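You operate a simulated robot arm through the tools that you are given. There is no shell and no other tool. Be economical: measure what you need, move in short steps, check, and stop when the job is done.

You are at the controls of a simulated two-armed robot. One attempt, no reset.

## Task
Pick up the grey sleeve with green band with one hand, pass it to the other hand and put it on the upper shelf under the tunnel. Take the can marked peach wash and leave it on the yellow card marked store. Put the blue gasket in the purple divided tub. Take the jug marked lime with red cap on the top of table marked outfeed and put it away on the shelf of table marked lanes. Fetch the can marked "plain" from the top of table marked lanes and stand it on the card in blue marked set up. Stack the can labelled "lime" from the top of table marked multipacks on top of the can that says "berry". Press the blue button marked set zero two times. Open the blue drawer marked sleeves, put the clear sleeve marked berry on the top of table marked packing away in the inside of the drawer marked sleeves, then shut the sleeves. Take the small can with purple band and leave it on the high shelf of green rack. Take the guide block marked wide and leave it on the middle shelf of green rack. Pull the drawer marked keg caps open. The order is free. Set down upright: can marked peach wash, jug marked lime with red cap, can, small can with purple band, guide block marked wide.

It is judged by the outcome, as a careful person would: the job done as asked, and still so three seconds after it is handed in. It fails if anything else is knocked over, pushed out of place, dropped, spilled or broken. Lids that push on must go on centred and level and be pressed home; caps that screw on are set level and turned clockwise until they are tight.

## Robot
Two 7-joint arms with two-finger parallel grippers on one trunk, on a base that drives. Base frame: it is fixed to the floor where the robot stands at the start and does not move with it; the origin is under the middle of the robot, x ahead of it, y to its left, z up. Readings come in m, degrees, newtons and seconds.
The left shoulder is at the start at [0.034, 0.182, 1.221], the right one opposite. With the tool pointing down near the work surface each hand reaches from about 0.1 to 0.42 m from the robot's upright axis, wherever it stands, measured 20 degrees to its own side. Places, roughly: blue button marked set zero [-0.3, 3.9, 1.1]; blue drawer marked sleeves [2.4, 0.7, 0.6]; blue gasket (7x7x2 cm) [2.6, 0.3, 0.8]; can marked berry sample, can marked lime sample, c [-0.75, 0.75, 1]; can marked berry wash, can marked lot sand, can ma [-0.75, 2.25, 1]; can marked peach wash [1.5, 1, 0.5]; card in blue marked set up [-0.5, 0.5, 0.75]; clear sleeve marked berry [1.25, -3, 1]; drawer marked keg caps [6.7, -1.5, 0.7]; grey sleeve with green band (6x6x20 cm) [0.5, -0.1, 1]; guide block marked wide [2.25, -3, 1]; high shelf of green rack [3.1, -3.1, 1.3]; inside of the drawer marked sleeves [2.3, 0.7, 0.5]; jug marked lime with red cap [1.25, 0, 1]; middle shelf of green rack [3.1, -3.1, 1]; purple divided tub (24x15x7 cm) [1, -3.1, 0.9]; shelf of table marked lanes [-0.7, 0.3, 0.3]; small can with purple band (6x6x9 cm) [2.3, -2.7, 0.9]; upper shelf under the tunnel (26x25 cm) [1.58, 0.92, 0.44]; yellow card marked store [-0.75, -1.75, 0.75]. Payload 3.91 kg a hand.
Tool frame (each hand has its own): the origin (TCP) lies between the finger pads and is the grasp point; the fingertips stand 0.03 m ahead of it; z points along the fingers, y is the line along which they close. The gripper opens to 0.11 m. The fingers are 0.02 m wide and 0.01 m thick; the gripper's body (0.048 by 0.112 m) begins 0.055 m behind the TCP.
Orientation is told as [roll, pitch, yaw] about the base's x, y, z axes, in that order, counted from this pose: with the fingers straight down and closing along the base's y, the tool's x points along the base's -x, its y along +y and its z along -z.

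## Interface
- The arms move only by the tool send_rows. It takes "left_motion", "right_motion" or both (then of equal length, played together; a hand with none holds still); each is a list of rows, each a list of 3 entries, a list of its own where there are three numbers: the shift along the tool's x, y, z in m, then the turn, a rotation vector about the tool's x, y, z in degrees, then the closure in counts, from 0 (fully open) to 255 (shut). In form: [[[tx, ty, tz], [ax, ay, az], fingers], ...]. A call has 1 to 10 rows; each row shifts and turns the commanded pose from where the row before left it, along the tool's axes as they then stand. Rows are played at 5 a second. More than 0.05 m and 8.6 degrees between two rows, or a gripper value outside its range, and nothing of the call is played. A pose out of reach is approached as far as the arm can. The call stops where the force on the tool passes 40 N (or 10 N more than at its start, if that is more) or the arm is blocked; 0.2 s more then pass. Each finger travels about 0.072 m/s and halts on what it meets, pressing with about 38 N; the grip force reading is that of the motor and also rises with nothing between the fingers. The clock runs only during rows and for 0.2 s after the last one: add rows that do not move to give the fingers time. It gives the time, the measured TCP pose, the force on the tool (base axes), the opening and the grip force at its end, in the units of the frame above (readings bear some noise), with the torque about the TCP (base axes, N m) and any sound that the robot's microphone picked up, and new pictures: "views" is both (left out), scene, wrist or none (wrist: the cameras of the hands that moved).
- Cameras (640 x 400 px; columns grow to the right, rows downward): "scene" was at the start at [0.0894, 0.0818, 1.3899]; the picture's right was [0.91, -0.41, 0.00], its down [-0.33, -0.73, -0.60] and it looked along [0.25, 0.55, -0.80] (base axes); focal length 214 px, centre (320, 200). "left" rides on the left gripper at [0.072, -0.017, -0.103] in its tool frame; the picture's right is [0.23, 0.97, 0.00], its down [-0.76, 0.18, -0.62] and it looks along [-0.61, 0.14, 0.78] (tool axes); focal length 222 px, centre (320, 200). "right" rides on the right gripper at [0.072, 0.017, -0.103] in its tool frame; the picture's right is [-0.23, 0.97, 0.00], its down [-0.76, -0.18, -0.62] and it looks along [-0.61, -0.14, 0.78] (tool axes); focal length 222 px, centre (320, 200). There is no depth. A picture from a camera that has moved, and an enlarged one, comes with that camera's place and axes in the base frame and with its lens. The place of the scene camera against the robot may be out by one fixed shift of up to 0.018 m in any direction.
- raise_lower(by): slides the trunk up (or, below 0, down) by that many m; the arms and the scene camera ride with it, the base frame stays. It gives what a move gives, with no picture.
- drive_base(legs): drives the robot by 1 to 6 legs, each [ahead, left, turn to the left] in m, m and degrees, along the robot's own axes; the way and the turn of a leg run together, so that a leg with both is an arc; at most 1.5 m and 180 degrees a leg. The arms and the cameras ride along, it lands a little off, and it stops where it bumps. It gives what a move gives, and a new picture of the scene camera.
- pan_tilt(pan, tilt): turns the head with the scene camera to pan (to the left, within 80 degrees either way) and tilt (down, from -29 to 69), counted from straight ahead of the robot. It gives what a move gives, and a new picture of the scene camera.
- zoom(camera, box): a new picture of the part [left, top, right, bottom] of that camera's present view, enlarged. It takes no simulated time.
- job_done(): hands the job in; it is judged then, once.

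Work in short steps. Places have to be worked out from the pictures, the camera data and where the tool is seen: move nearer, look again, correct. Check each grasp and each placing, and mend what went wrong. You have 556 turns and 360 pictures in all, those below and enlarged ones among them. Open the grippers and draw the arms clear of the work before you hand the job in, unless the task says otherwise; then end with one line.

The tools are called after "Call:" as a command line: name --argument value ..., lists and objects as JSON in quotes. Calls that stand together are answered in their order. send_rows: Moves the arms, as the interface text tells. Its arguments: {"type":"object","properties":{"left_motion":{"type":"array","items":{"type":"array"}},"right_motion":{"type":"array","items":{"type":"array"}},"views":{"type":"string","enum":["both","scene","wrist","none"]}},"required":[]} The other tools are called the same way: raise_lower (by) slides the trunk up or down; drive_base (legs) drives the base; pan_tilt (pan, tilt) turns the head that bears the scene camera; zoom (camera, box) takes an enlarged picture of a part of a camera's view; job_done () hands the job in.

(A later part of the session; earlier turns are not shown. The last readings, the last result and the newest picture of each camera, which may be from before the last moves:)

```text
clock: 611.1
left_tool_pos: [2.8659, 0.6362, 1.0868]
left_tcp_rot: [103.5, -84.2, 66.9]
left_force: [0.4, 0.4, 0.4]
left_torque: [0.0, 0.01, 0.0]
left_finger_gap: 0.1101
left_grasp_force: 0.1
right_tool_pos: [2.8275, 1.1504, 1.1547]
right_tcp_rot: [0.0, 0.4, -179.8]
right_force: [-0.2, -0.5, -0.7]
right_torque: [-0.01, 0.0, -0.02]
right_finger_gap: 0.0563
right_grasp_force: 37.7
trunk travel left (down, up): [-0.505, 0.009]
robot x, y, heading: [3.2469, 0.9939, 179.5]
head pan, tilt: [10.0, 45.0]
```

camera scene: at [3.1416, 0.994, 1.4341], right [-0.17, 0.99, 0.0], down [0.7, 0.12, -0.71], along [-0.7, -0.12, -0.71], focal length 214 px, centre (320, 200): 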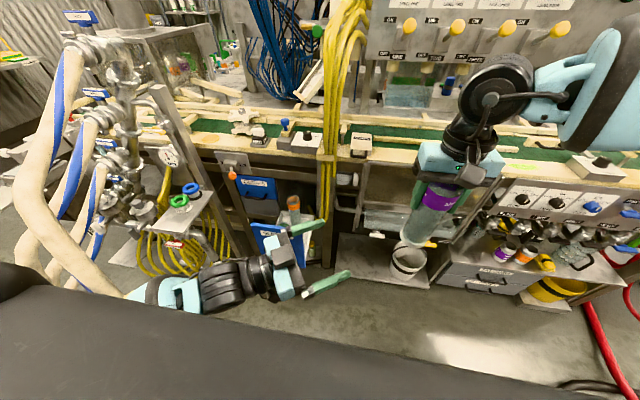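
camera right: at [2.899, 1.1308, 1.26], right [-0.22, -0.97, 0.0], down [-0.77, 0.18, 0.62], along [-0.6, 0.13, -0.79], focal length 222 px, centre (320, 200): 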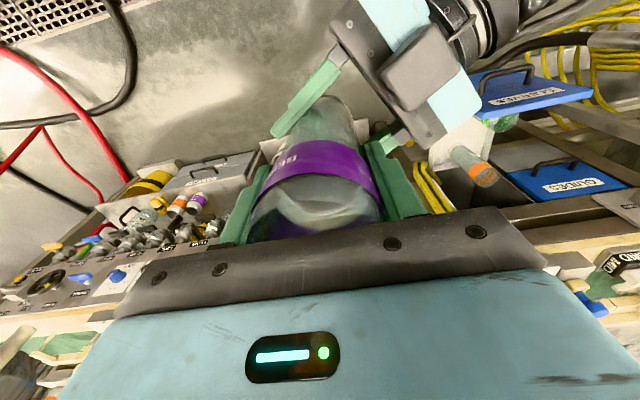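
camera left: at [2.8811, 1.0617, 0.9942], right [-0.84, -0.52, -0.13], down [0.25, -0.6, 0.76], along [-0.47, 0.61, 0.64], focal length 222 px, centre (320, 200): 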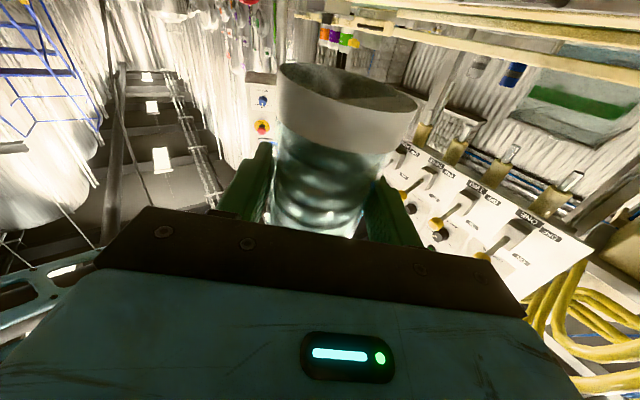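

I drive left 0.4 so the right hand lines up with the drawer.

Call:
drive_base --legs '[[0, 0.39, 0]]'

Call:
raise_lower --by -0.18

Call:
zoom --camera "right" --box '[0, 0, 640, 400]'

```text
clock: 615.1
left_tool_pos: [2.8573, 0.2523, 1.0869]
left_tcp_rot: [103.6, -84.2, 66.2]
left_force: [-0.6, -0.5, 0.3]
left_torque: [0.02, 0.03, -0.01]
left_finger_gap: 0.1101
left_grasp_force: 0.0
right_tool_pos: [2.8222, 0.7642, 1.1545]
right_tcp_rot: [0.0, 0.3, 179.8]
right_force: [-0.7, 0.6, 0.4]
right_torque: [0.0, -0.01, 0.01]
right_finger_gap: 0.0561
right_grasp_force: 38.3
trunk travel left (down, up): [-0.505, 0.009]
robot x, y, heading: [3.2424, 0.6073, 179.0]
head pan, tilt: [10.0, 45.0]
camera scene: at [3.1367, 0.6091, 1.4341], right [-0.16, 0.99, 0.0], down [0.7, 0.11, -0.71], along [-0.7, -0.11, -0.71], focal length 214 px, centre (320, 200)
```

scene: 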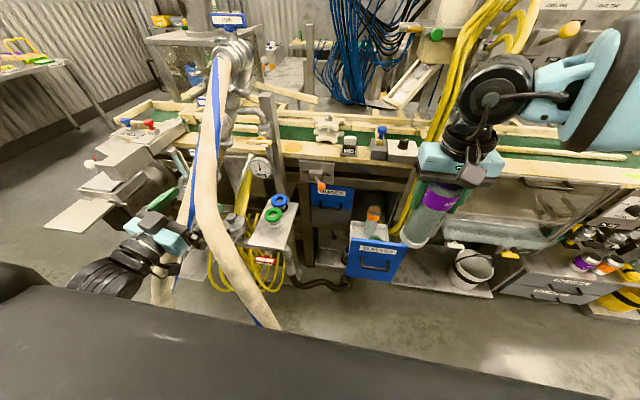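

```text
clock: 617.1
left_tool_pos: [2.8654, 0.2537, 0.8458]
left_tcp_rot: [23.2, -80.2, 146.0]
left_force: [0.2, 0.2, 0.0]
left_torque: [0.0, 0.0, 0.01]
left_finger_gap: 0.11
left_grasp_force: 0.1
right_tool_pos: [2.8229, 0.765, 0.9754]
right_tcp_rot: [-0.1, 0.6, 179.9]
right_force: [0.2, 0.2, 0.3]
right_torque: [-0.04, -0.03, 0.0]
right_finger_gap: 0.0565
right_grasp_force: 38.0
trunk travel left (down, up): [-0.325, 0.189]
robot x, y, heading: [3.2412, 0.6108, 179.1]
head pan, tilt: [10.0, 45.0]
```

```text
1.00 times, centred on (320, 200) of right (not enlarged: the box is as wide or as high as the picture)
camera zoom: at [2.8949, 0.7474, 1.08], right [-0.23, -0.97, 0.0], down [-0.77, 0.18, 0.62], along [-0.6, 0.14, -0.79], focal length 222 px, centre (320, 200)
```

zoom: 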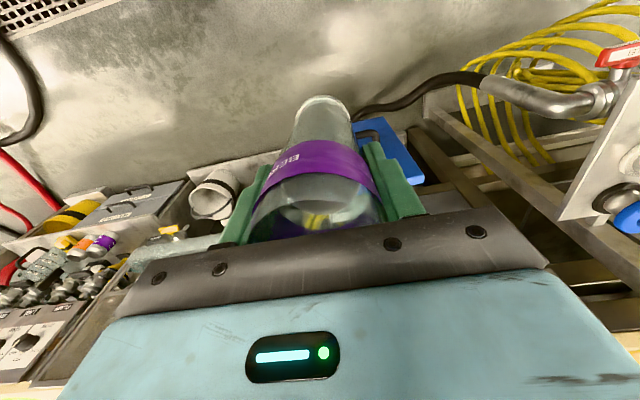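

Drawer interior centre ≈(2.59,0.73). I lift the left hand clear and drive 0.15 ahead.

Call:
send_rows --left_motion '[[[-0.045, 0, -0.01], [0, 0, 0], 0], [[-0.045, 0, -0.01], [0, 0, 0], 0], [[-0.045, 0, -0.01], [0, 0, 0], 0]]' --views "none"

Call:
drive_base --legs '[[0.15, 0, 0]]'

Call:
send_rows --right_motion '[[[-0.03, 0.012, 0], [0, 0, 0], 255], [[-0.03, 0.012, 0], [0, 0, 0], 255], [[-0.02, 0.012, 0], [0, 0, 0], 255]]' --views "none"

```text
clock: 617.9
left_tool_pos: [2.8317, 0.2019, 0.9376]
left_tcp_rot: [22.8, -80.2, 146.2]
left_force: [0.7, -0.9, -0.3]
left_torque: [-0.02, 0.0, 0.01]
left_finger_gap: 0.1099
left_grasp_force: 0.1
left hand out of reach, approached as far as the arm can: row 1, 2, 3
right_tool_pos: [2.8224, 0.7644, 0.9747]
right_tcp_rot: [0.0, 0.4, 179.8]
right_force: [-0.3, -0.3, -0.1]
right_torque: [-0.02, -0.02, 0.03]
right_finger_gap: 0.0563
right_grasp_force: 37.8
trunk travel left (down, up): [-0.325, 0.189]
robot x, y, heading: [3.2388, 0.6118, 179.2]
head pan, tilt: [10.0, 45.0]
```

```text
clock: 619.2
left_tool_pos: [2.6804, 0.204, 0.9372]
left_tcp_rot: [23.0, -80.3, 146.1]
left_force: [-0.2, -0.3, -0.4]
left_torque: [0.01, -0.01, 0.01]
left_finger_gap: 0.1102
left_grasp_force: 0.1
right_tool_pos: [2.6728, 0.7663, 0.9744]
right_tcp_rot: [0.0, 0.5, 179.8]
right_force: [-0.4, -0.3, 1.8]
right_torque: [0.01, -0.03, -0.01]
right_finger_gap: 0.0565
right_grasp_force: 38.2
trunk travel left (down, up): [-0.325, 0.189]
robot x, y, heading: [3.0903, 0.6054, 178.9]
head pan, tilt: [10.0, 45.0]
camera scene: at [2.8706, 0.6131, 1.2292], right [-0.16, 0.99, 0.0], down [0.7, 0.11, -0.71], along [-0.7, -0.11, -0.71], focal length 214 px, centre (320, 200)
```

scene: 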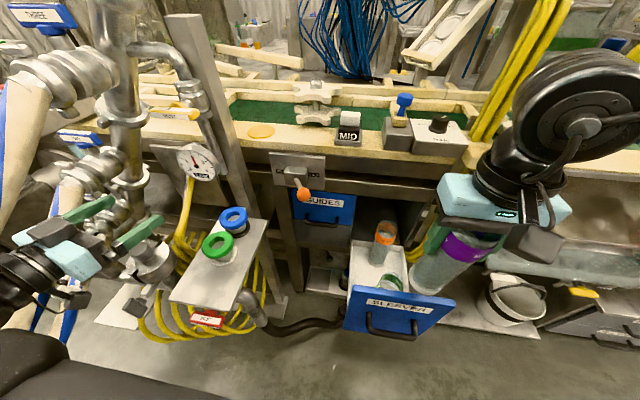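

```text
clock: 620.0
left_tool_pos: [2.682, 0.2042, 0.9375]
left_tcp_rot: [23.2, -80.2, 145.9]
left_force: [1.0, 0.4, 0.6]
left_torque: [0.0, 0.02, -0.01]
left_finger_gap: 0.1102
left_grasp_force: 0.1
right_tool_pos: [2.6136, 0.7438, 0.9747]
right_tcp_rot: [0.0, 0.2, 179.7]
right_force: [-0.5, -0.5, -2.2]
right_torque: [-0.04, -0.01, -0.01]
right_finger_gap: 0.0561
right_grasp_force: 38.1
right hand out of reach, approached as far as the arm can: row 3
trunk travel left (down, up): [-0.325, 0.189]
robot x, y, heading: [3.0918, 0.6077, 179.1]
head pan, tilt: [10.0, 45.0]
```

Call:
zoom --camera "scene" --box '[320, 200, 480, 320]'

```text
3.33 times, centred on (400, 260) of scene
camera zoom: at [2.8724, 0.6129, 1.2295], right [-0.16, 0.99, 0.0], down [0.7, 0.11, -0.71], along [-0.7, -0.11, -0.71], focal length 715 px, centre (53, 0)
```

zoom: 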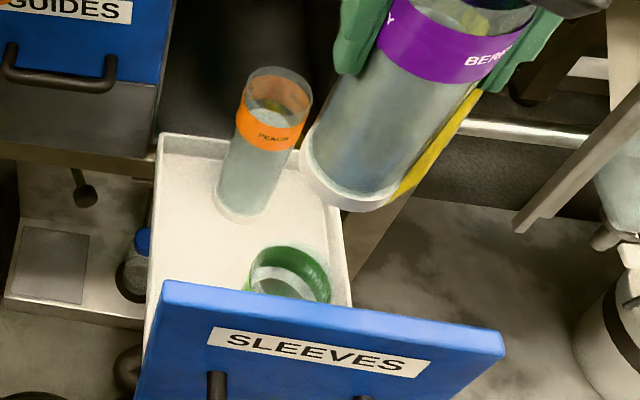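

Drawer holds a peach sleeve (≈(2.483,0.728)) and a lime one (≈(2.638,0.727)); free spot ≈(2.56,0.69). I edge 4 cm forward and shift the hand.

Call:
drive_base --legs '[[0.045, 0, 0]]'

Call:
send_rows --right_motion '[[[-0.004, 0.028, 0], [0, 0, 0], 255], [[-0.005, 0.028, 0], [0, 0, 0], 255], [[0, 0, 0], [0, 0, 0], 255]]' --views "none"

Call:
zoom --camera "scene" --box '[320, 200, 480, 320]'

```text
clock: 620.9
left_tool_pos: [2.6366, 0.2043, 0.9369]
left_tcp_rot: [22.9, -80.1, 146.4]
left_force: [-0.1, 0.1, 0.8]
left_torque: [0.02, -0.01, -0.01]
left_finger_gap: 0.11
left_grasp_force: 0.1
right_tool_pos: [2.5673, 0.7433, 0.9747]
right_tcp_rot: [0.1, 0.4, 179.8]
right_force: [-0.2, -0.1, -2.2]
right_torque: [-0.01, -0.06, 0.01]
right_finger_gap: 0.0562
right_grasp_force: 37.9
trunk travel left (down, up): [-0.325, 0.189]
robot x, y, heading: [3.0466, 0.61, 179.3]
head pan, tilt: [10.0, 45.0]
camera scene: at [2.8255, 0.6137, 1.2291], right [-0.16, 0.99, 0.0], down [0.7, 0.11, -0.71], along [-0.7, -0.11, -0.71], focal length 214 px, centre (320, 200)
```

scene: 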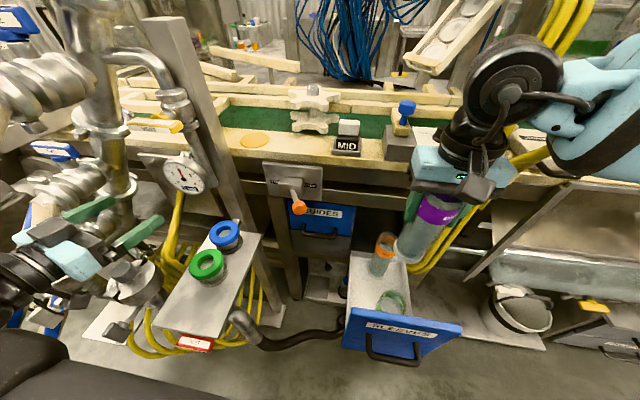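

```text
clock: 621.7
left_tool_pos: [2.6369, 0.2047, 0.9373]
left_tcp_rot: [23.2, -80.2, 146.1]
left_force: [0.2, 0.9, 0.7]
left_torque: [0.03, 0.01, -0.03]
left_finger_gap: 0.1101
left_grasp_force: 0.1
right_tool_pos: [2.5696, 0.7449, 0.977]
right_tcp_rot: [0.0, 0.4, 179.9]
right_force: [-0.5, -1.0, -2.0]
right_torque: [0.01, 0.0, 0.02]
right_finger_gap: 0.0562
right_grasp_force: 37.8
right hand out of reach, approached as far as the arm can: row 1, 2
trunk travel left (down, up): [-0.325, 0.189]
robot x, y, heading: [3.0472, 0.6108, 179.4]
head pan, tilt: [10.0, 45.0]
```

```text
3.33 times, centred on (400, 260) of scene
camera zoom: at [2.8268, 0.6137, 1.2293], right [-0.16, 0.99, 0.0], down [0.7, 0.11, -0.71], along [-0.7, -0.11, -0.71], focal length 715 px, centre (53, 0)
```

zoom: 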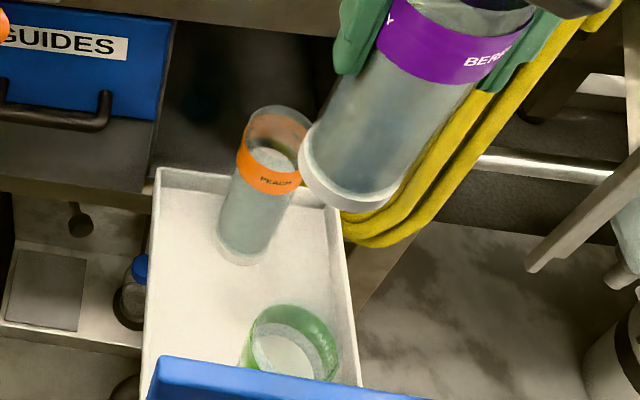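

I align with the base (ahead 1.5 cm, left 5.5 cm), then lower the trunk 0.1.

Call:
drive_base --legs '[[0.015, 0.055, 0]]'

Call:
zoom --camera "scene" --box '[320, 200, 480, 320]'

```text
clock: 623.0
left_tool_pos: [2.6265, 0.1654, 0.9373]
left_tcp_rot: [18.7, -80.3, 149.2]
left_force: [13.5, 14.6, -2.1]
left_torque: [-0.09, 0.13, 0.42]
left_finger_gap: 0.1012
left_grasp_force: 0.0
right_tool_pos: [2.5554, 0.6951, 0.9759]
right_tcp_rot: [0.1, 0.3, 179.9]
right_force: [-0.2, 0.2, -2.3]
right_torque: [0.02, -0.01, -0.01]
right_finger_gap: 0.0562
right_grasp_force: 37.9
trunk travel left (down, up): [-0.325, 0.189]
robot x, y, heading: [3.0353, 0.564, 179.0]
head pan, tilt: [10.0, 45.0]
stopped in leg 1: the force on the tool passed its limit at 46 N (the readings are from after the stop); the commanded pose is now the measured one
camera scene: at [2.8142, 0.5655, 1.2296], right [-0.16, 0.99, 0.0], down [0.7, 0.11, -0.71], along [-0.7, -0.11, -0.71], focal length 214 px, centre (320, 200)
```

scene: 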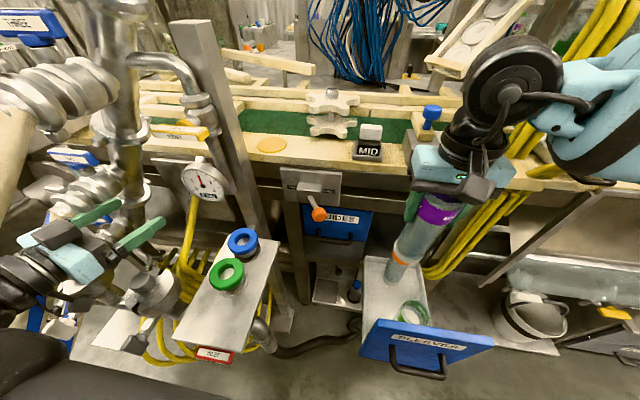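

```text
3.33 times, centred on (400, 260) of scene
camera zoom: at [2.8142, 0.5655, 1.2296], right [-0.16, 0.99, 0.0], down [0.7, 0.11, -0.71], along [-0.7, -0.11, -0.71], focal length 715 px, centre (53, 0)
```

zoom: 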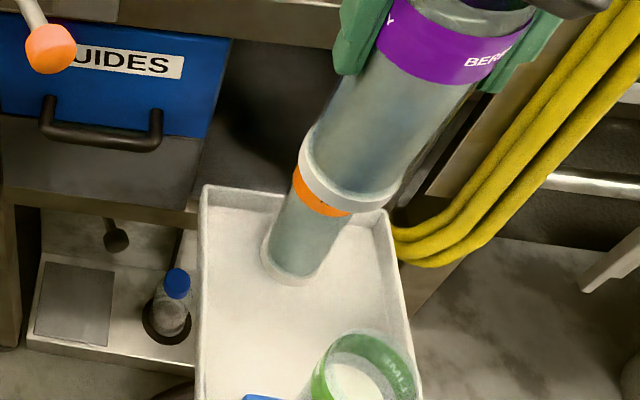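

The left gripper touched the manifold; I draw it back right away.

Call:
send_rows --left_motion '[[[0, 0, -0.03], [0, 0, 0], 0], [[0, 0, -0.03], [0, 0, 0], 0]]' --views "none"

Call:
raise_lower --by -0.1

Call:
zoom --camera "scene" --box '[280, 160, 480, 310]'

```text
clock: 623.3
left_tool_pos: [2.6373, 0.1591, 0.9336]
left_tcp_rot: [15.4, -80.2, 151.4]
left_force: [-6.1, 18.7, -8.6]
left_torque: [0.32, -0.31, -0.83]
left_finger_gap: 0.1014
left_grasp_force: 0.1
left hand out of reach, approached as far as the arm can: row 1
right_tool_pos: [2.5557, 0.6979, 0.9743]
right_tcp_rot: [0.1, 0.4, 179.6]
right_force: [0.5, -0.1, -2.3]
right_torque: [0.01, -0.01, -0.01]
right_finger_gap: 0.0563
right_grasp_force: 38.0
trunk travel left (down, up): [-0.325, 0.189]
robot x, y, heading: [3.0285, 0.5643, 178.8]
head pan, tilt: [10.0, 45.0]
stopped in row 1 (left hand): the force on the tool passed its limit at 45 N (the readings are from after the stop); the commanded pose is now the measured one
```

```text
clock: 624.1
left_tool_pos: [2.6353, 0.1528, 0.8779]
left_tcp_rot: [11.7, -79.5, 155.4]
left_force: [5.4, 0.2, 12.2]
left_torque: [0.49, -0.92, -0.25]
left_finger_gap: 0.1102
left_grasp_force: 0.0
right_tool_pos: [2.5544, 0.6946, 0.9191]
right_tcp_rot: [0.0, 0.8, 179.6]
right_force: [0.0, -0.5, -1.1]
right_torque: [0.0, -0.01, 0.0]
right_finger_gap: 0.0566
right_grasp_force: 38.5
trunk travel left (down, up): [-0.272, 0.242]
robot x, y, heading: [3.0333, 0.5586, 178.8]
head pan, tilt: [10.0, 45.0]
stopped: the force on the tool passed its limit at 70 N (the readings are from after the stop); the commanded pose is now the measured one
```

```text
2.67 times, centred on (380, 235) of scene
camera zoom: at [2.7989, 0.5644, 1.1759], right [-0.16, 0.99, 0.0], down [0.7, 0.11, -0.71], along [-0.7, -0.11, -0.71], focal length 572 px, centre (160, 107)
```

zoom: 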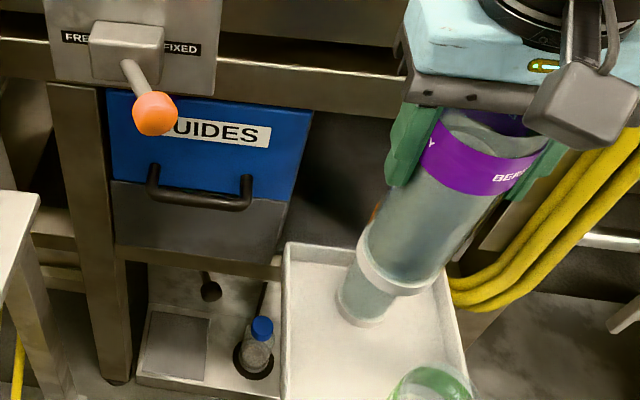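

I look at the left hand's surroundings.

Call:
pan_tilt --pan 45 --tilt 40

Call:
zoom --camera "left" --box '[0, 0, 640, 400]'

```text
clock: 625.1
left_tool_pos: [2.6349, 0.1518, 0.8769]
left_tcp_rot: [12.1, -79.4, 155.0]
left_force: [1.5, -0.4, 17.0]
left_torque: [0.61, -1.1, -0.13]
left_finger_gap: 0.1098
left_grasp_force: 0.0
right_tool_pos: [2.5552, 0.697, 0.9194]
right_tcp_rot: [0.1, 0.8, 179.7]
right_force: [0.3, 0.0, -1.7]
right_torque: [0.0, 0.02, 0.02]
right_finger_gap: 0.0562
right_grasp_force: 37.9
trunk travel left (down, up): [-0.272, 0.242]
robot x, y, heading: [3.0343, 0.5569, 179.1]
head pan, tilt: [45.0, 40.0]
camera scene: at [2.8181, 0.5187, 1.1838], right [-0.69, 0.72, 0.0], down [0.46, 0.45, -0.77], along [-0.55, -0.53, -0.64], focal length 214 px, centre (320, 200)
```

scene: 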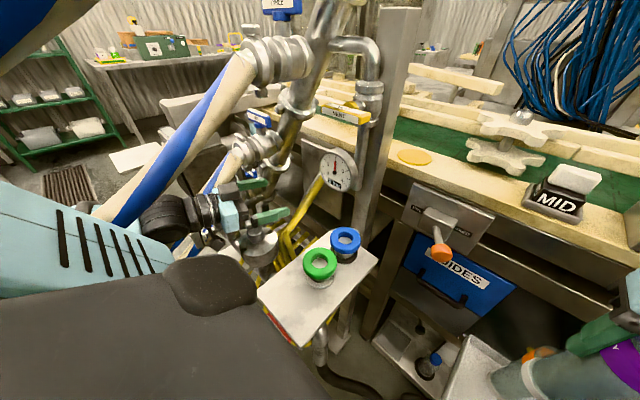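

```text
1.00 times, centred on (320, 200) of left (not enlarged: the box is as wide or as high as the picture)
camera zoom: at [2.7501, 0.1418, 0.8243], right [-0.18, -0.97, -0.19], down [0.43, -0.25, 0.87], along [-0.88, 0.08, 0.46], focal length 222 px, centre (320, 200)
```

zoom: 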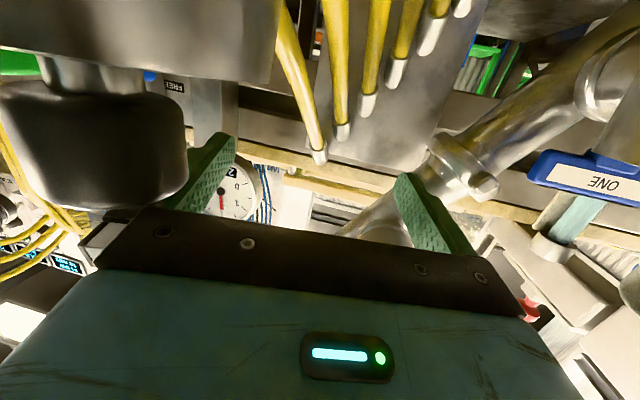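

The left gripper rests on a fitting; I lift it straight up.

Call:
send_rows --left_motion '[[[-0.02, 0, 0], [0, 0, 0], 0], [[-0.03, 0, 0], [0, 0, 0], 0], [[-0.03, 0, 0], [0, 0, 0], 0]]' --views "none"

```text
clock: 625.9
left_tool_pos: [2.6183, 0.1418, 0.9219]
left_tcp_rot: [1.5, -77.3, 166.1]
left_force: [1.6, -2.7, -4.5]
left_torque: [0.3, -0.07, 0.1]
left_finger_gap: 0.1099
left_grasp_force: 0.1
left hand out of reach, approached as far as the arm can: row 1, 2, 3
right_tool_pos: [2.554, 0.695, 0.9188]
right_tcp_rot: [0.1, 0.9, 179.7]
right_force: [-0.6, -0.9, -1.4]
right_torque: [-0.03, 0.03, 0.0]
right_finger_gap: 0.0563
right_grasp_force: 38.0
trunk travel left (down, up): [-0.272, 0.242]
robot x, y, heading: [3.0362, 0.5586, 179.3]
head pan, tilt: [45.0, 40.0]
stopped in row 3 (left hand): the force on the tool passed its limit at 61 N (the readings are from after the stop); the commanded pose is now the measured one
```

I raise the right hand 6 cm with the arm, then back the base out so the left hand leaves the pipes.

Call:
send_rows --right_motion '[[[0, 0, -0.03], [0, 0, 0], 255], [[0, 0, -0.03], [0, 0, 0], 255], [[0, 0, -0.03], [0, 0, 0], 255]]' --views "none"

Call:
drive_base --legs '[[-0.13, 0, 0]]'

```text
clock: 626.7
left_tool_pos: [2.619, 0.1423, 0.9202]
left_tcp_rot: [1.5, -77.4, 166.1]
left_force: [2.8, -0.2, -10.9]
left_torque: [0.66, -0.09, 0.14]
left_finger_gap: 0.1101
left_grasp_force: 0.0
right_tool_pos: [2.5504, 0.7034, 0.9889]
right_tcp_rot: [0.1, 0.7, 179.7]
right_force: [-0.3, 0.4, -0.5]
right_torque: [-0.03, -0.01, 0.02]
right_finger_gap: 0.0563
right_grasp_force: 37.9
right hand out of reach, approached as far as the arm can: row 2, 3
trunk travel left (down, up): [-0.272, 0.242]
robot x, y, heading: [3.034, 0.5598, 179.0]
head pan, tilt: [45.0, 40.0]
```

```text
clock: 627.9
left_tool_pos: [2.7479, 0.1408, 0.923]
left_tcp_rot: [2.1, -77.6, 165.1]
left_force: [0.7, -0.4, -0.3]
left_torque: [-0.01, 0.02, -0.02]
left_finger_gap: 0.1101
left_grasp_force: 0.1
right_tool_pos: [2.6796, 0.7015, 0.9903]
right_tcp_rot: [0.1, 0.8, 179.6]
right_force: [1.1, 0.3, -1.8]
right_torque: [0.02, 0.01, 0.01]
right_finger_gap: 0.0562
right_grasp_force: 38.2
trunk travel left (down, up): [-0.272, 0.242]
robot x, y, heading: [3.1602, 0.559, 179.1]
head pan, tilt: [45.0, 40.0]
camera scene: at [2.9466, 0.516, 1.1838], right [-0.7, 0.72, 0.0], down [0.46, 0.45, -0.77], along [-0.55, -0.53, -0.64], focal length 214 px, centre (320, 200)
```

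scene: 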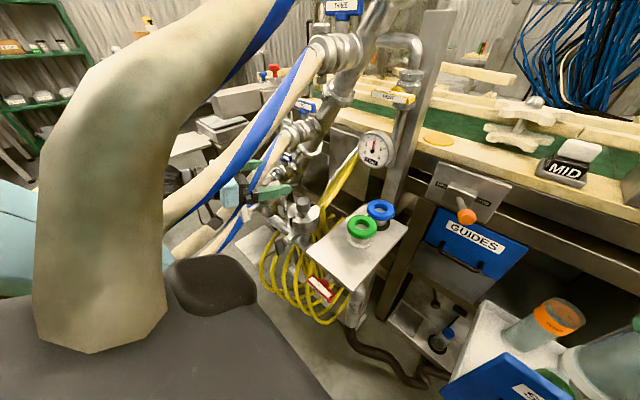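

The left hand is free. I fold it: point it down and bring it inward near the body.

Call:
send_rows --left_motion '[[[0, 0, -0.01], [0, 8.5, 0], 0], [[0, 0, -0.01], [0, 8.5, 0], 0], [[0, 0, 0], [0, 8.5, 0], 0], [[0, 0, 0], [0, 8.5, 0], 0], [[0, 0, 0], [0, 8.5, 0], 0], [[0, 0, 0], [0, 8.5, 0], 0], [[0, 0, 0], [0, 8.5, 0], 0], [[0, 0, 0], [0, 8.5, 0], 0], [[0, 0, 0], [0, 8.5, 0], 0]]' --views "none"

Call:
send_rows --left_motion '[[[0.03, -0.03, -0.02], [0, 0, 0], 0], [[0.03, -0.03, -0.02], [0, 0, 0], 0], [[0.03, -0.03, 0], [0, 0, 0], 0], [[0, -0.04, 0], [0, 0, 0], 0], [[0, -0.04, 0], [0, 0, 0], 0]]' --views "none"

```text
clock: 629.9
left_tool_pos: [2.7623, 0.1333, 0.9281]
left_tcp_rot: [0.5, -0.7, 167.4]
left_force: [0.2, 0.1, -0.7]
left_torque: [-0.02, 0.0, 0.0]
left_finger_gap: 0.1101
left_grasp_force: 0.0
left hand out of reach, approached as far as the arm can: row 1
right_tool_pos: [2.6792, 0.7007, 0.9896]
right_tcp_rot: [0.0, 0.8, 179.6]
right_force: [-0.5, 0.2, -1.5]
right_torque: [0.0, -0.06, -0.01]
right_finger_gap: 0.0563
right_grasp_force: 38.0
trunk travel left (down, up): [-0.272, 0.242]
robot x, y, heading: [3.1613, 0.5606, 179.0]
head pan, tilt: [45.0, 40.0]
```

```text
clock: 631.1
left_tool_pos: [2.8691, 0.2771, 0.9797]
left_tcp_rot: [0.5, -0.9, 167.4]
left_force: [0.4, -1.3, -0.2]
left_torque: [-0.05, -0.01, 0.0]
left_finger_gap: 0.1101
left_grasp_force: 0.0
left hand out of reach, approached as far as the arm can: row 4, 5
right_tool_pos: [2.6794, 0.7019, 0.9891]
right_tcp_rot: [0.2, 0.8, 179.5]
right_force: [0.3, -0.4, -2.1]
right_torque: [0.0, 0.0, 0.01]
right_finger_gap: 0.0563
right_grasp_force: 38.2
trunk travel left (down, up): [-0.272, 0.242]
robot x, y, heading: [3.162, 0.5584, 179.3]
head pan, tilt: [45.0, 40.0]
```

I raise the folded left hand further so it stays clear of the gasket plate.

Call:
send_rows --left_motion '[[[0.01, 0, -0.04], [0, 0, 0], 0], [[0.01, 0, -0.04], [0, 0, 0], 0], [[0.01, 0, -0.04], [0, 0, 0], 0], [[0.01, 0, -0.04], [0, 0, 0], 0]]' --views "none"

Call:
drive_base --legs '[[0.13, 0, 0]]'

Call:
pan_tilt --pan 10 --tilt 50

```text
clock: 632.1
left_tool_pos: [2.9113, 0.267, 1.1391]
left_tcp_rot: [0.5, -0.9, 167.3]
left_force: [0.4, 0.1, -0.1]
left_torque: [0.01, 0.0, -0.03]
left_finger_gap: 0.1101
left_grasp_force: 0.1
right_tool_pos: [2.6786, 0.7016, 0.9911]
right_tcp_rot: [0.2, 0.7, 179.6]
right_force: [0.1, 0.1, -2.1]
right_torque: [0.0, -0.01, -0.05]
right_finger_gap: 0.0562
right_grasp_force: 38.3
trunk travel left (down, up): [-0.272, 0.242]
robot x, y, heading: [3.1606, 0.5566, 179.1]
head pan, tilt: [45.0, 40.0]
```

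```text
clock: 633.4
left_tool_pos: [2.7812, 0.2689, 1.1392]
left_tcp_rot: [0.5, -1.0, 167.4]
left_force: [-0.5, -0.5, -0.5]
left_torque: [-0.01, -0.02, 0.04]
left_finger_gap: 0.11
left_grasp_force: 0.1
right_tool_pos: [2.5495, 0.7036, 0.9894]
right_tcp_rot: [0.2, 0.8, 179.6]
right_force: [-0.1, -0.7, -1.7]
right_torque: [-0.02, -0.03, -0.01]
right_finger_gap: 0.0561
right_grasp_force: 37.9
trunk travel left (down, up): [-0.272, 0.242]
robot x, y, heading: [3.0334, 0.5582, 179.3]
head pan, tilt: [45.0, 40.0]
camera scene: at [2.8155, 0.5179, 1.1835], right [-0.7, 0.72, 0.0], down [0.46, 0.45, -0.77], along [-0.55, -0.53, -0.64], focal length 214 px, centre (320, 200)
```

scene: 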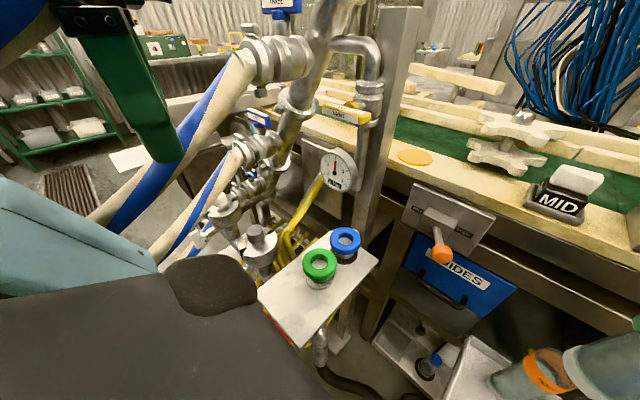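

```text
clock: 634.4
left_tool_pos: [2.7819, 0.268, 1.1386]
left_tcp_rot: [0.5, -1.0, 167.3]
left_force: [0.4, -0.5, 0.1]
left_torque: [0.02, 0.0, -0.05]
left_finger_gap: 0.1097
left_grasp_force: 0.0
right_tool_pos: [2.549, 0.7033, 0.9896]
right_tcp_rot: [0.1, 0.8, 179.6]
right_force: [0.3, 0.2, -1.6]
right_torque: [-0.02, 0.0, -0.01]
right_finger_gap: 0.0562
right_grasp_force: 37.6
trunk travel left (down, up): [-0.272, 0.242]
robot x, y, heading: [3.0308, 0.5582, 179.2]
head pan, tilt: [10.0, 50.0]
camera scene: at [2.8013, 0.5648, 1.1695], right [-0.16, 0.99, 0.0], down [0.76, 0.12, -0.64], along [-0.63, -0.1, -0.77], focal length 214 px, centre (320, 200)
```

scene: 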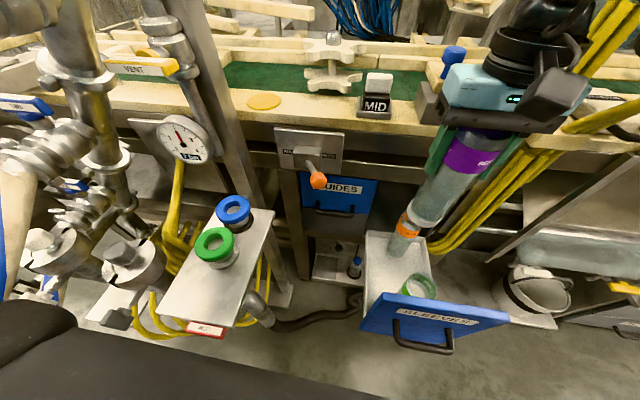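

Now fine alignment, then lower the trunk 0.2.

Call:
drive_base --legs '[[-0.007, 0.013, 0]]'

Call:
raise_lower --by -0.1

Call:
zoom --camera "scene" --box '[340, 160, 500, 320]'

```text
clock: 635.2
left_tool_pos: [2.7875, 0.2559, 1.1378]
left_tcp_rot: [0.4, -1.1, 167.4]
left_force: [0.3, -0.3, 0.5]
left_torque: [0.0, -0.01, -0.01]
left_finger_gap: 0.11
left_grasp_force: 0.0
right_tool_pos: [2.5567, 0.6898, 0.9893]
right_tcp_rot: [0.1, 0.8, 179.6]
right_force: [-0.7, 0.3, -0.8]
right_torque: [0.0, -0.02, 0.01]
right_finger_gap: 0.0561
right_grasp_force: 38.4
trunk travel left (down, up): [-0.272, 0.242]
robot x, y, heading: [3.0372, 0.5473, 179.2]
head pan, tilt: [10.0, 50.0]
camera scene: at [2.8082, 0.5517, 1.1695], right [-0.16, 0.99, 0.0], down [0.76, 0.12, -0.64], along [-0.63, -0.1, -0.77], focal length 214 px, centre (320, 200)
```

scene: 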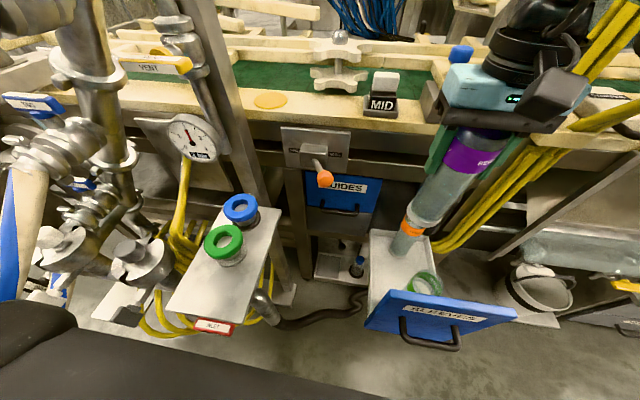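

```text
clock: 636.6
left_tool_pos: [2.7887, 0.2571, 1.0383]
left_tcp_rot: [0.5, -1.0, 167.4]
left_force: [0.7, 0.4, 0.0]
left_torque: [0.0, 0.0, 0.03]
left_finger_gap: 0.11
left_grasp_force: 0.1
right_tool_pos: [2.5576, 0.6904, 0.8897]
right_tcp_rot: [0.1, 0.9, 179.6]
right_force: [-0.1, 0.4, -1.4]
right_torque: [-0.01, -0.02, 0.04]
right_finger_gap: 0.0561
right_grasp_force: 38.3
trunk travel left (down, up): [-0.172, 0.342]
robot x, y, heading: [3.0365, 0.5471, 179.0]
head pan, tilt: [10.0, 50.0]
```

```text
2.50 times, centred on (420, 240) of scene
camera zoom: at [2.7738, 0.5525, 1.0605], right [-0.16, 0.99, 0.0], down [0.76, 0.12, -0.64], along [-0.63, -0.1, -0.77], focal length 536 px, centre (70, 100)
```

zoom: 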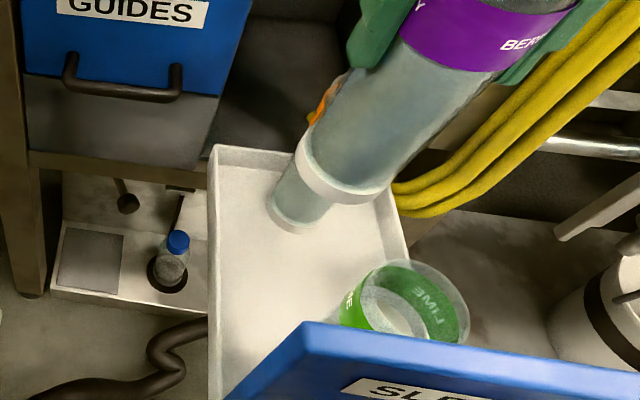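

Positions check out. I shift 8 mm further in and lower another 0.1.

Call:
drive_base --legs '[[0.009, 0, 0]]'

Call:
raise_lower --by -0.11

Call:
zoom --camera "scene" --box '[340, 120, 560, 320]'

```text
clock: 637.3
left_tool_pos: [2.7786, 0.2559, 1.0379]
left_tcp_rot: [0.5, -1.1, 167.4]
left_force: [-0.1, -0.3, -0.4]
left_torque: [0.03, -0.03, -0.01]
left_finger_gap: 0.1102
left_grasp_force: 0.1
right_tool_pos: [2.5465, 0.6908, 0.8895]
right_tcp_rot: [0.1, 0.9, 179.6]
right_force: [-0.5, 0.2, -0.8]
right_torque: [-0.02, 0.03, 0.01]
right_finger_gap: 0.0562
right_grasp_force: 38.5
trunk travel left (down, up): [-0.172, 0.342]
robot x, y, heading: [3.0293, 0.5487, 179.1]
head pan, tilt: [10.0, 50.0]
camera scene: at [2.7642, 0.5526, 1.0603], right [-0.16, 0.99, 0.0], down [0.76, 0.12, -0.64], along [-0.63, -0.1, -0.77], focal length 214 px, centre (320, 200)
```

scene: 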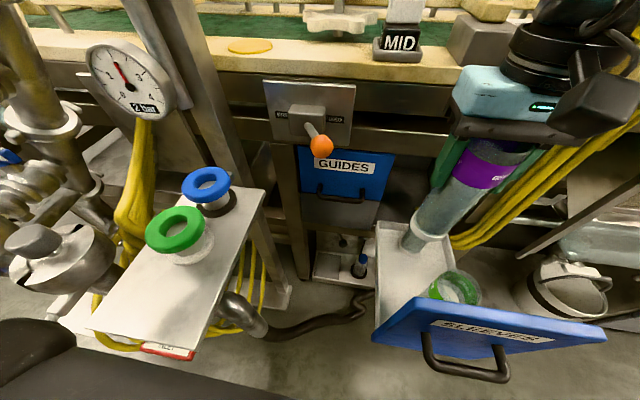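

```text
clock: 638.7
left_tool_pos: [2.7992, 0.2585, 0.9355]
left_tcp_rot: [1.0, -2.1, 167.3]
left_force: [-0.1, 0.2, 0.4]
left_torque: [-0.01, 0.0, 0.0]
left_finger_gap: 0.11
left_grasp_force: 0.1
right_tool_pos: [2.5627, 0.6916, 0.7916]
right_tcp_rot: [0.3, -0.3, 179.7]
right_force: [0.0, 0.0, -1.8]
right_torque: [0.0, 0.01, -0.01]
right_finger_gap: 0.0562
right_grasp_force: 38.3
trunk travel left (down, up): [-0.062, 0.452]
robot x, y, heading: [3.0351, 0.5475, 179.0]
head pan, tilt: [10.0, 50.0]
```

```text
2.00 times, centred on (450, 220) of scene
camera zoom: at [2.7376, 0.5556, 0.9388], right [-0.16, 0.99, 0.0], down [0.74, 0.12, -0.66], along [-0.65, -0.11, -0.75], focal length 429 px, centre (60, 160)
```

zoom: 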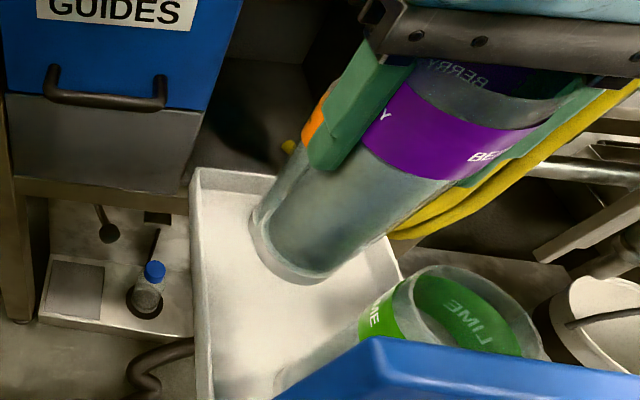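

No contact. I lower the rest with the arm, in steps, until it touches the tray floor.

Call:
send_rows --right_motion '[[[-0.006, 0, 0.025], [0, 0, 0], 255], [[-0.004, 0, 0.025], [0, 0, 0], 255], [[0, 0, 0.012], [0, 0, 0], 255], [[0, 0, 0.008], [0, 0, 0], 255], [[0, 0, 0.006], [0, 0, 0], 255]]' --views "none"

Call:
zoom --camera "scene" --box '[340, 120, 560, 320]'

```text
clock: 639.9
left_tool_pos: [2.799, 0.2582, 0.9353]
left_tcp_rot: [0.9, -2.3, 167.4]
left_force: [0.3, -0.7, -0.5]
left_torque: [-0.01, 0.01, 0.05]
left_finger_gap: 0.1099
left_grasp_force: 0.0
right_tool_pos: [2.5539, 0.6917, 0.7147]
right_tcp_rot: [0.3, -0.4, 179.5]
right_force: [0.2, 0.2, -2.8]
right_torque: [-0.01, -0.04, 0.03]
right_finger_gap: 0.0562
right_grasp_force: 37.7
trunk travel left (down, up): [-0.062, 0.452]
robot x, y, heading: [3.0314, 0.5477, 179.1]
head pan, tilt: [10.0, 50.0]
```

```text
2.00 times, centred on (450, 220) of scene
camera zoom: at [2.739, 0.5558, 0.9383], right [-0.16, 0.99, 0.0], down [0.74, 0.12, -0.66], along [-0.65, -0.1, -0.75], focal length 429 px, centre (60, 160)
```

zoom: 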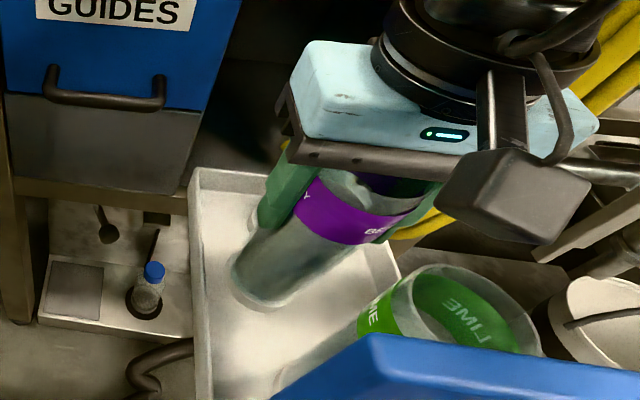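

Call:
send_rows --right_motion '[[[0, 0, 0.006], [0, 0, 0], 255], [[0, 0, 0.006], [0, 0, 0], 255], [[0, 0, 0.005], [0, 0, 0], 255]]' --views "none"

```text
clock: 640.7
left_tool_pos: [2.7989, 0.2582, 0.9341]
left_tcp_rot: [0.9, -2.2, 167.5]
left_force: [-0.1, -0.8, 0.0]
left_torque: [0.01, 0.0, 0.0]
left_finger_gap: 0.1098
left_grasp_force: 0.0
right_tool_pos: [2.5543, 0.6926, 0.6963]
right_tcp_rot: [0.4, -0.4, 179.6]
right_force: [-0.2, -0.6, -1.7]
right_torque: [0.02, -0.04, 0.0]
right_finger_gap: 0.0563
right_grasp_force: 37.8
trunk travel left (down, up): [-0.062, 0.452]
robot x, y, heading: [3.0313, 0.5479, 179.2]
head pan, tilt: [10.0, 50.0]
```

Call:
send_rows --right_motion '[[[0, 0, 0.006], [0, 0, 0], 255], [[0, 0, 0.006], [0, 0, 0], 255], [[0, 0, 0.005], [0, 0, 0], 255], [[0, 0, 0.005], [0, 0, 0], 255]]' --views "none"

Call:
zoom --camera "scene" --box '[340, 120, 560, 320]'

```text
clock: 641.7
left_tool_pos: [2.7997, 0.2589, 0.935]
left_tcp_rot: [1.0, -2.2, 167.4]
left_force: [-0.9, -0.6, 0.6]
left_torque: [0.0, 0.03, 0.02]
left_finger_gap: 0.11
left_grasp_force: 0.1
right_tool_pos: [2.5517, 0.6927, 0.6768]
right_tcp_rot: [0.3, -0.7, 179.5]
right_force: [1.4, 2.7, 14.6]
right_torque: [0.36, -0.4, 0.07]
right_finger_gap: 0.0563
right_grasp_force: 38.1
trunk travel left (down, up): [-0.062, 0.452]
robot x, y, heading: [3.0278, 0.5445, 178.9]
head pan, tilt: [10.0, 50.0]
```

```text
2.00 times, centred on (450, 220) of scene
camera zoom: at [2.7393, 0.5559, 0.9381], right [-0.16, 0.99, 0.0], down [0.74, 0.12, -0.66], along [-0.65, -0.1, -0.75], focal length 429 px, centre (60, 160)
```

zoom: 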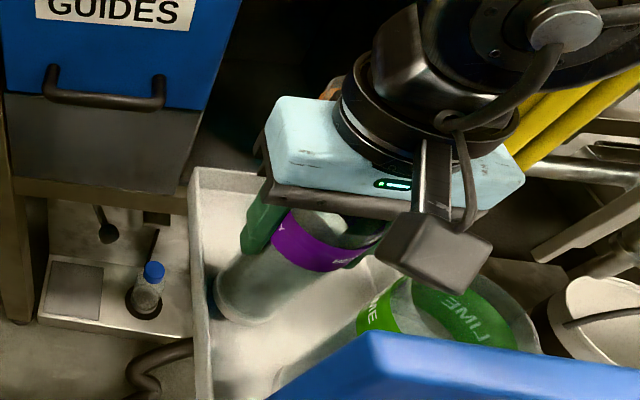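

Contact with the tray (15 N). I release and lift straight up.

Call:
send_rows --right_motion '[[[0, 0, -0.001], [0, 0, 0], 110], [[0, 0, 0], [0, 0, 0], 80], [[0, 0, 0], [0, 0, 0], 80], [[0, 0, -0.02], [0, 0, 0], 80], [[0, 0, -0.03], [0, 0, 0], 80], [[0, 0, -0.03], [0, 0, 0], 80], [[0, 0, -0.03], [0, 0, 0], 80]]' --views "none"

Call:
raise_lower --by 0.25

Call:
zoom --camera "scene" --box '[300, 150, 560, 350]'

```text
clock: 643.3
left_tool_pos: [2.7996, 0.2584, 0.9339]
left_tcp_rot: [1.0, -2.2, 167.4]
left_force: [0.0, 0.3, 0.9]
left_torque: [0.03, 0.02, 0.01]
left_finger_gap: 0.1098
left_grasp_force: 0.0
right_tool_pos: [2.5546, 0.6939, 0.7859]
right_tcp_rot: [0.3, -0.4, 179.7]
right_force: [-0.2, 0.1, -0.7]
right_torque: [-0.03, 0.01, -0.02]
right_finger_gap: 0.0755
right_grasp_force: 0.0
trunk travel left (down, up): [-0.062, 0.452]
robot x, y, heading: [3.027, 0.5459, 179.1]
head pan, tilt: [10.0, 50.0]
```

```text
clock: 645.9
left_tool_pos: [2.7797, 0.2565, 1.1779]
left_tcp_rot: [0.5, -1.0, 167.4]
left_force: [0.2, -0.5, 0.7]
left_torque: [-0.03, 0.01, -0.02]
left_finger_gap: 0.1099
left_grasp_force: 0.1
right_tool_pos: [2.5476, 0.6921, 1.0476]
right_tcp_rot: [0.2, -2.8, 179.4]
right_force: [-0.2, 0.7, -0.4]
right_torque: [-0.03, 0.0, 0.0]
right_finger_gap: 0.0758
right_grasp_force: 0.1
trunk travel left (down, up): [-0.312, 0.202]
robot x, y, heading: [3.0276, 0.5471, 179.2]
head pan, tilt: [10.0, 50.0]
```

```text
2.00 times, centred on (430, 250) of scene
camera zoom: at [2.8097, 0.5519, 1.2094], right [-0.16, 0.99, 0.0], down [0.76, 0.12, -0.64], along [-0.63, -0.1, -0.77], focal length 429 px, centre (100, 100)
```

zoom: 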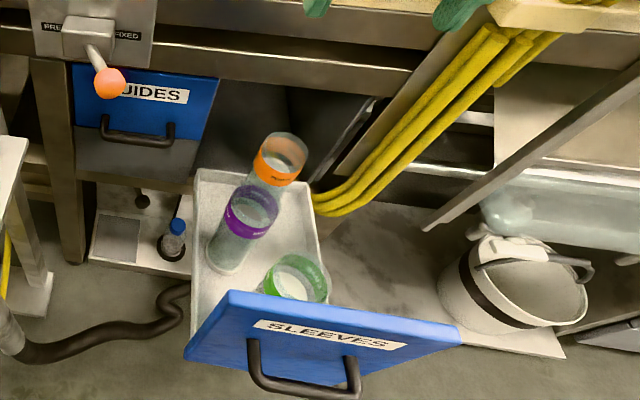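

All three sleeves stand in the drawer. Now the blue gasket (≈(2.61,0.37,0.88)): I bring the left hand above it.

Call:
send_rows --left_motion '[[[0, 0, 0], [0, 0, -6.3], 0], [[0, 0, 0], [0, 0, -6.3], 0], [[-0.034, -0.0226, 0.02], [0, 0, 0], 0], [[-0.034, -0.0226, 0.02], [0, 0, 0], 0], [[-0.034, -0.0226, 0.02], [0, 0, 0], 0], [[-0.034, -0.0226, 0.02], [0, 0, 0], 0], [[-0.034, -0.0226, 0.02], [0, 0, 0], 0]]' --views "wrist"

```text
clock: 647.5
left_tool_pos: [2.6071, 0.3691, 1.0803]
left_tcp_rot: [0.2, -1.1, -180.0]
left_force: [0.0, -0.7, -0.4]
left_torque: [0.02, -0.02, -0.02]
left_finger_gap: 0.11
left_grasp_force: 0.1
right_tool_pos: [2.548, 0.6893, 1.0474]
right_tcp_rot: [0.1, -2.8, 179.4]
right_force: [0.0, 1.0, 0.7]
right_torque: [0.02, -0.01, 0.01]
right_finger_gap: 0.0753
right_grasp_force: 0.0
trunk travel left (down, up): [-0.312, 0.202]
robot x, y, heading: [3.032, 0.548, 179.2]
head pan, tilt: [10.0, 50.0]
camera left: at [2.6808, 0.3865, 1.1827], right [0.23, -0.97, 0.0], down [-0.75, -0.18, 0.64], along [-0.62, -0.14, -0.77], focal length 222 px, centre (320, 200)
```

left: 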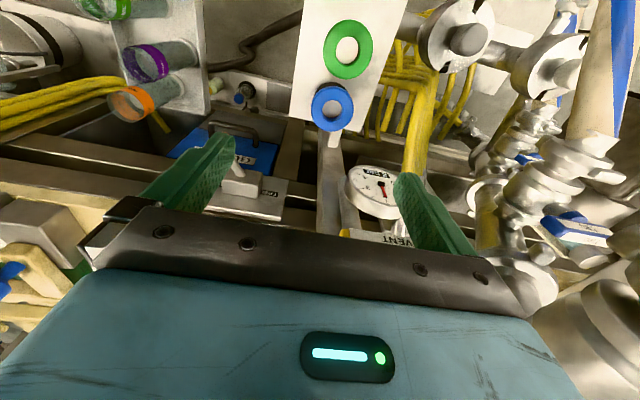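

Refined: gasket ≈(2.578,0.345,0.82), green one beside it, gauge close by. I tilt the hand 40° and approach from the robot side to clear the gauge.

Call:
send_rows --left_motion '[[[0.03, 0.012, 0], [0, -8, 0], 58], [[0.03, 0.012, 0], [0, -8, 0], 58], [[0.02, 0, 0], [0, -8, 0], 58], [[0.02, 0, 0], [0, -8, 0], 58], [[0.02, 0, 0], [0, -8, 0], 58]]' --views "wrist"

```text
clock: 648.9
left_tool_pos: [2.6657, 0.3379, 1.0901]
left_tcp_rot: [-1.9, -36.6, -173.6]
left_force: [-0.1, 0.1, 0.2]
left_torque: [0.0, -0.01, 0.04]
left_finger_gap: 0.0852
left_grasp_force: 0.1
left hand out of reach, approached as far as the arm can: row 4, 5
right_tool_pos: [2.5479, 0.6913, 1.0483]
right_tcp_rot: [0.2, -2.9, 179.5]
right_force: [0.4, -0.2, 0.6]
right_torque: [0.0, 0.0, -0.01]
right_finger_gap: 0.0754
right_grasp_force: 0.1
trunk travel left (down, up): [-0.312, 0.202]
robot x, y, heading: [3.0304, 0.5488, 178.8]
head pan, tilt: [10.0, 50.0]
stopped in row 5 (left hand): the arm was blocked; the commanded pose is now the measured one
camera left: at [2.7834, 0.3659, 1.1307], right [0.27, -0.95, -0.16], down [-0.22, -0.22, 0.95], along [-0.94, -0.22, -0.27], focal length 222 px, centre (320, 200)
```

left: 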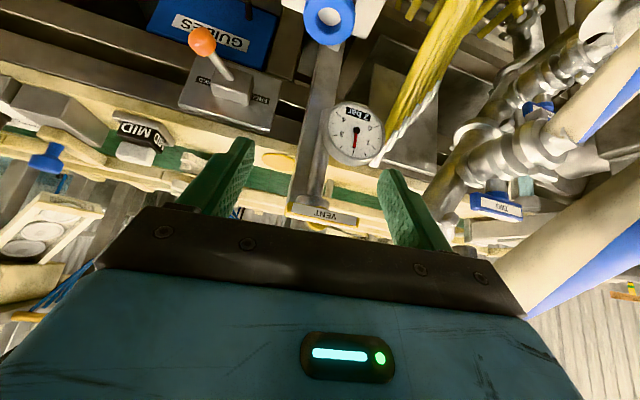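

Call:
send_rows --left_motion '[[[0.0215, -0.004, 0.0408], [0, 0, 0], 58], [[0.0215, -0.004, 0.0408], [0, 0, 0], 58], [[0.0215, -0.004, 0.0408], [0, 0, 0], 58], [[0.0215, -0.004, 0.0408], [0, 0, 0], 58]]' --views "wrist"

```text
clock: 649.9
left_tool_pos: [2.5925, 0.3713, 0.9342]
left_tcp_rot: [-1.9, -36.6, -173.6]
left_force: [-0.2, -0.3, -0.6]
left_torque: [0.02, 0.01, -0.01]
left_finger_gap: 0.0849
left_grasp_force: 0.1
left hand out of reach, approached as far as the arm can: row 1, 2, 3
right_tool_pos: [2.547, 0.691, 1.0478]
right_tcp_rot: [0.1, -2.8, 179.5]
right_force: [0.1, 0.5, 0.5]
right_torque: [-0.04, -0.01, 0.0]
right_finger_gap: 0.0752
right_grasp_force: 0.1
trunk travel left (down, up): [-0.312, 0.202]
robot x, y, heading: [3.0301, 0.5507, 179.0]
head pan, tilt: [10.0, 50.0]
camera left: at [2.7098, 0.3991, 0.9745], right [0.27, -0.95, -0.16], down [-0.22, -0.22, 0.95], along [-0.94, -0.22, -0.27], focal length 222 px, centre (320, 200)
```

left: 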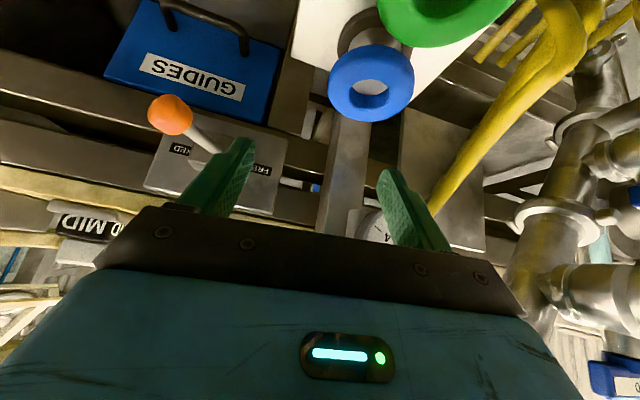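

Gasket triangulated at (2.578,0.344,0.837). I lower, shift and come down around it, then close.

Call:
send_rows --left_motion '[[[0.02, 0.0099, 0.029], [0, 0, 0], 58], [[-0.0015, 0.0169, 0.001], [0, 0, 0], 58], [[0.0115, -0.0006, 0.0255], [0, 0, 0], 58], [[0.0115, -0.0006, 0.0255], [0, 0, 0], 58], [[0, 0, 0], [0, 0, 0], 58]]' --views "wrist"

```text
clock: 651.1
left_tool_pos: [2.5722, 0.3488, 0.844]
left_tcp_rot: [-1.8, -36.8, -173.6]
left_force: [0.5, -0.5, 0.6]
left_torque: [-0.01, 0.01, 0.03]
left_finger_gap: 0.0851
left_grasp_force: 0.0
left hand out of reach, approached as far as the arm can: row 1, 2
right_tool_pos: [2.5492, 0.6918, 1.0466]
right_tcp_rot: [0.2, -2.9, 179.4]
right_force: [0.4, 0.4, -0.1]
right_torque: [0.03, 0.02, -0.02]
right_finger_gap: 0.0756
right_grasp_force: 0.0
trunk travel left (down, up): [-0.312, 0.202]
robot x, y, heading: [3.0278, 0.5495, 179.4]
head pan, tilt: [10.0, 50.0]
camera left: at [2.6899, 0.3763, 0.8844], right [0.27, -0.95, -0.16], down [-0.22, -0.22, 0.95], along [-0.94, -0.22, -0.27], focal length 222 px, centre (320, 200)
```

left: 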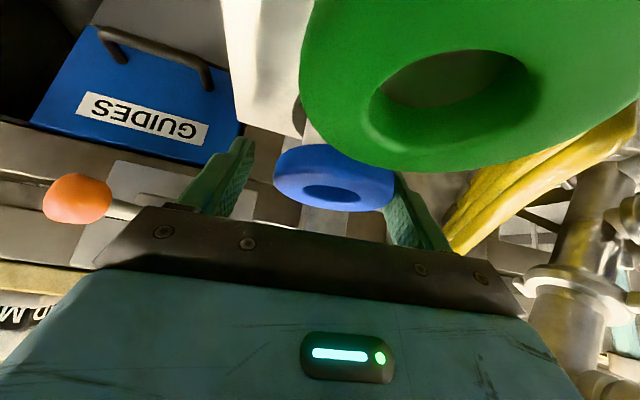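

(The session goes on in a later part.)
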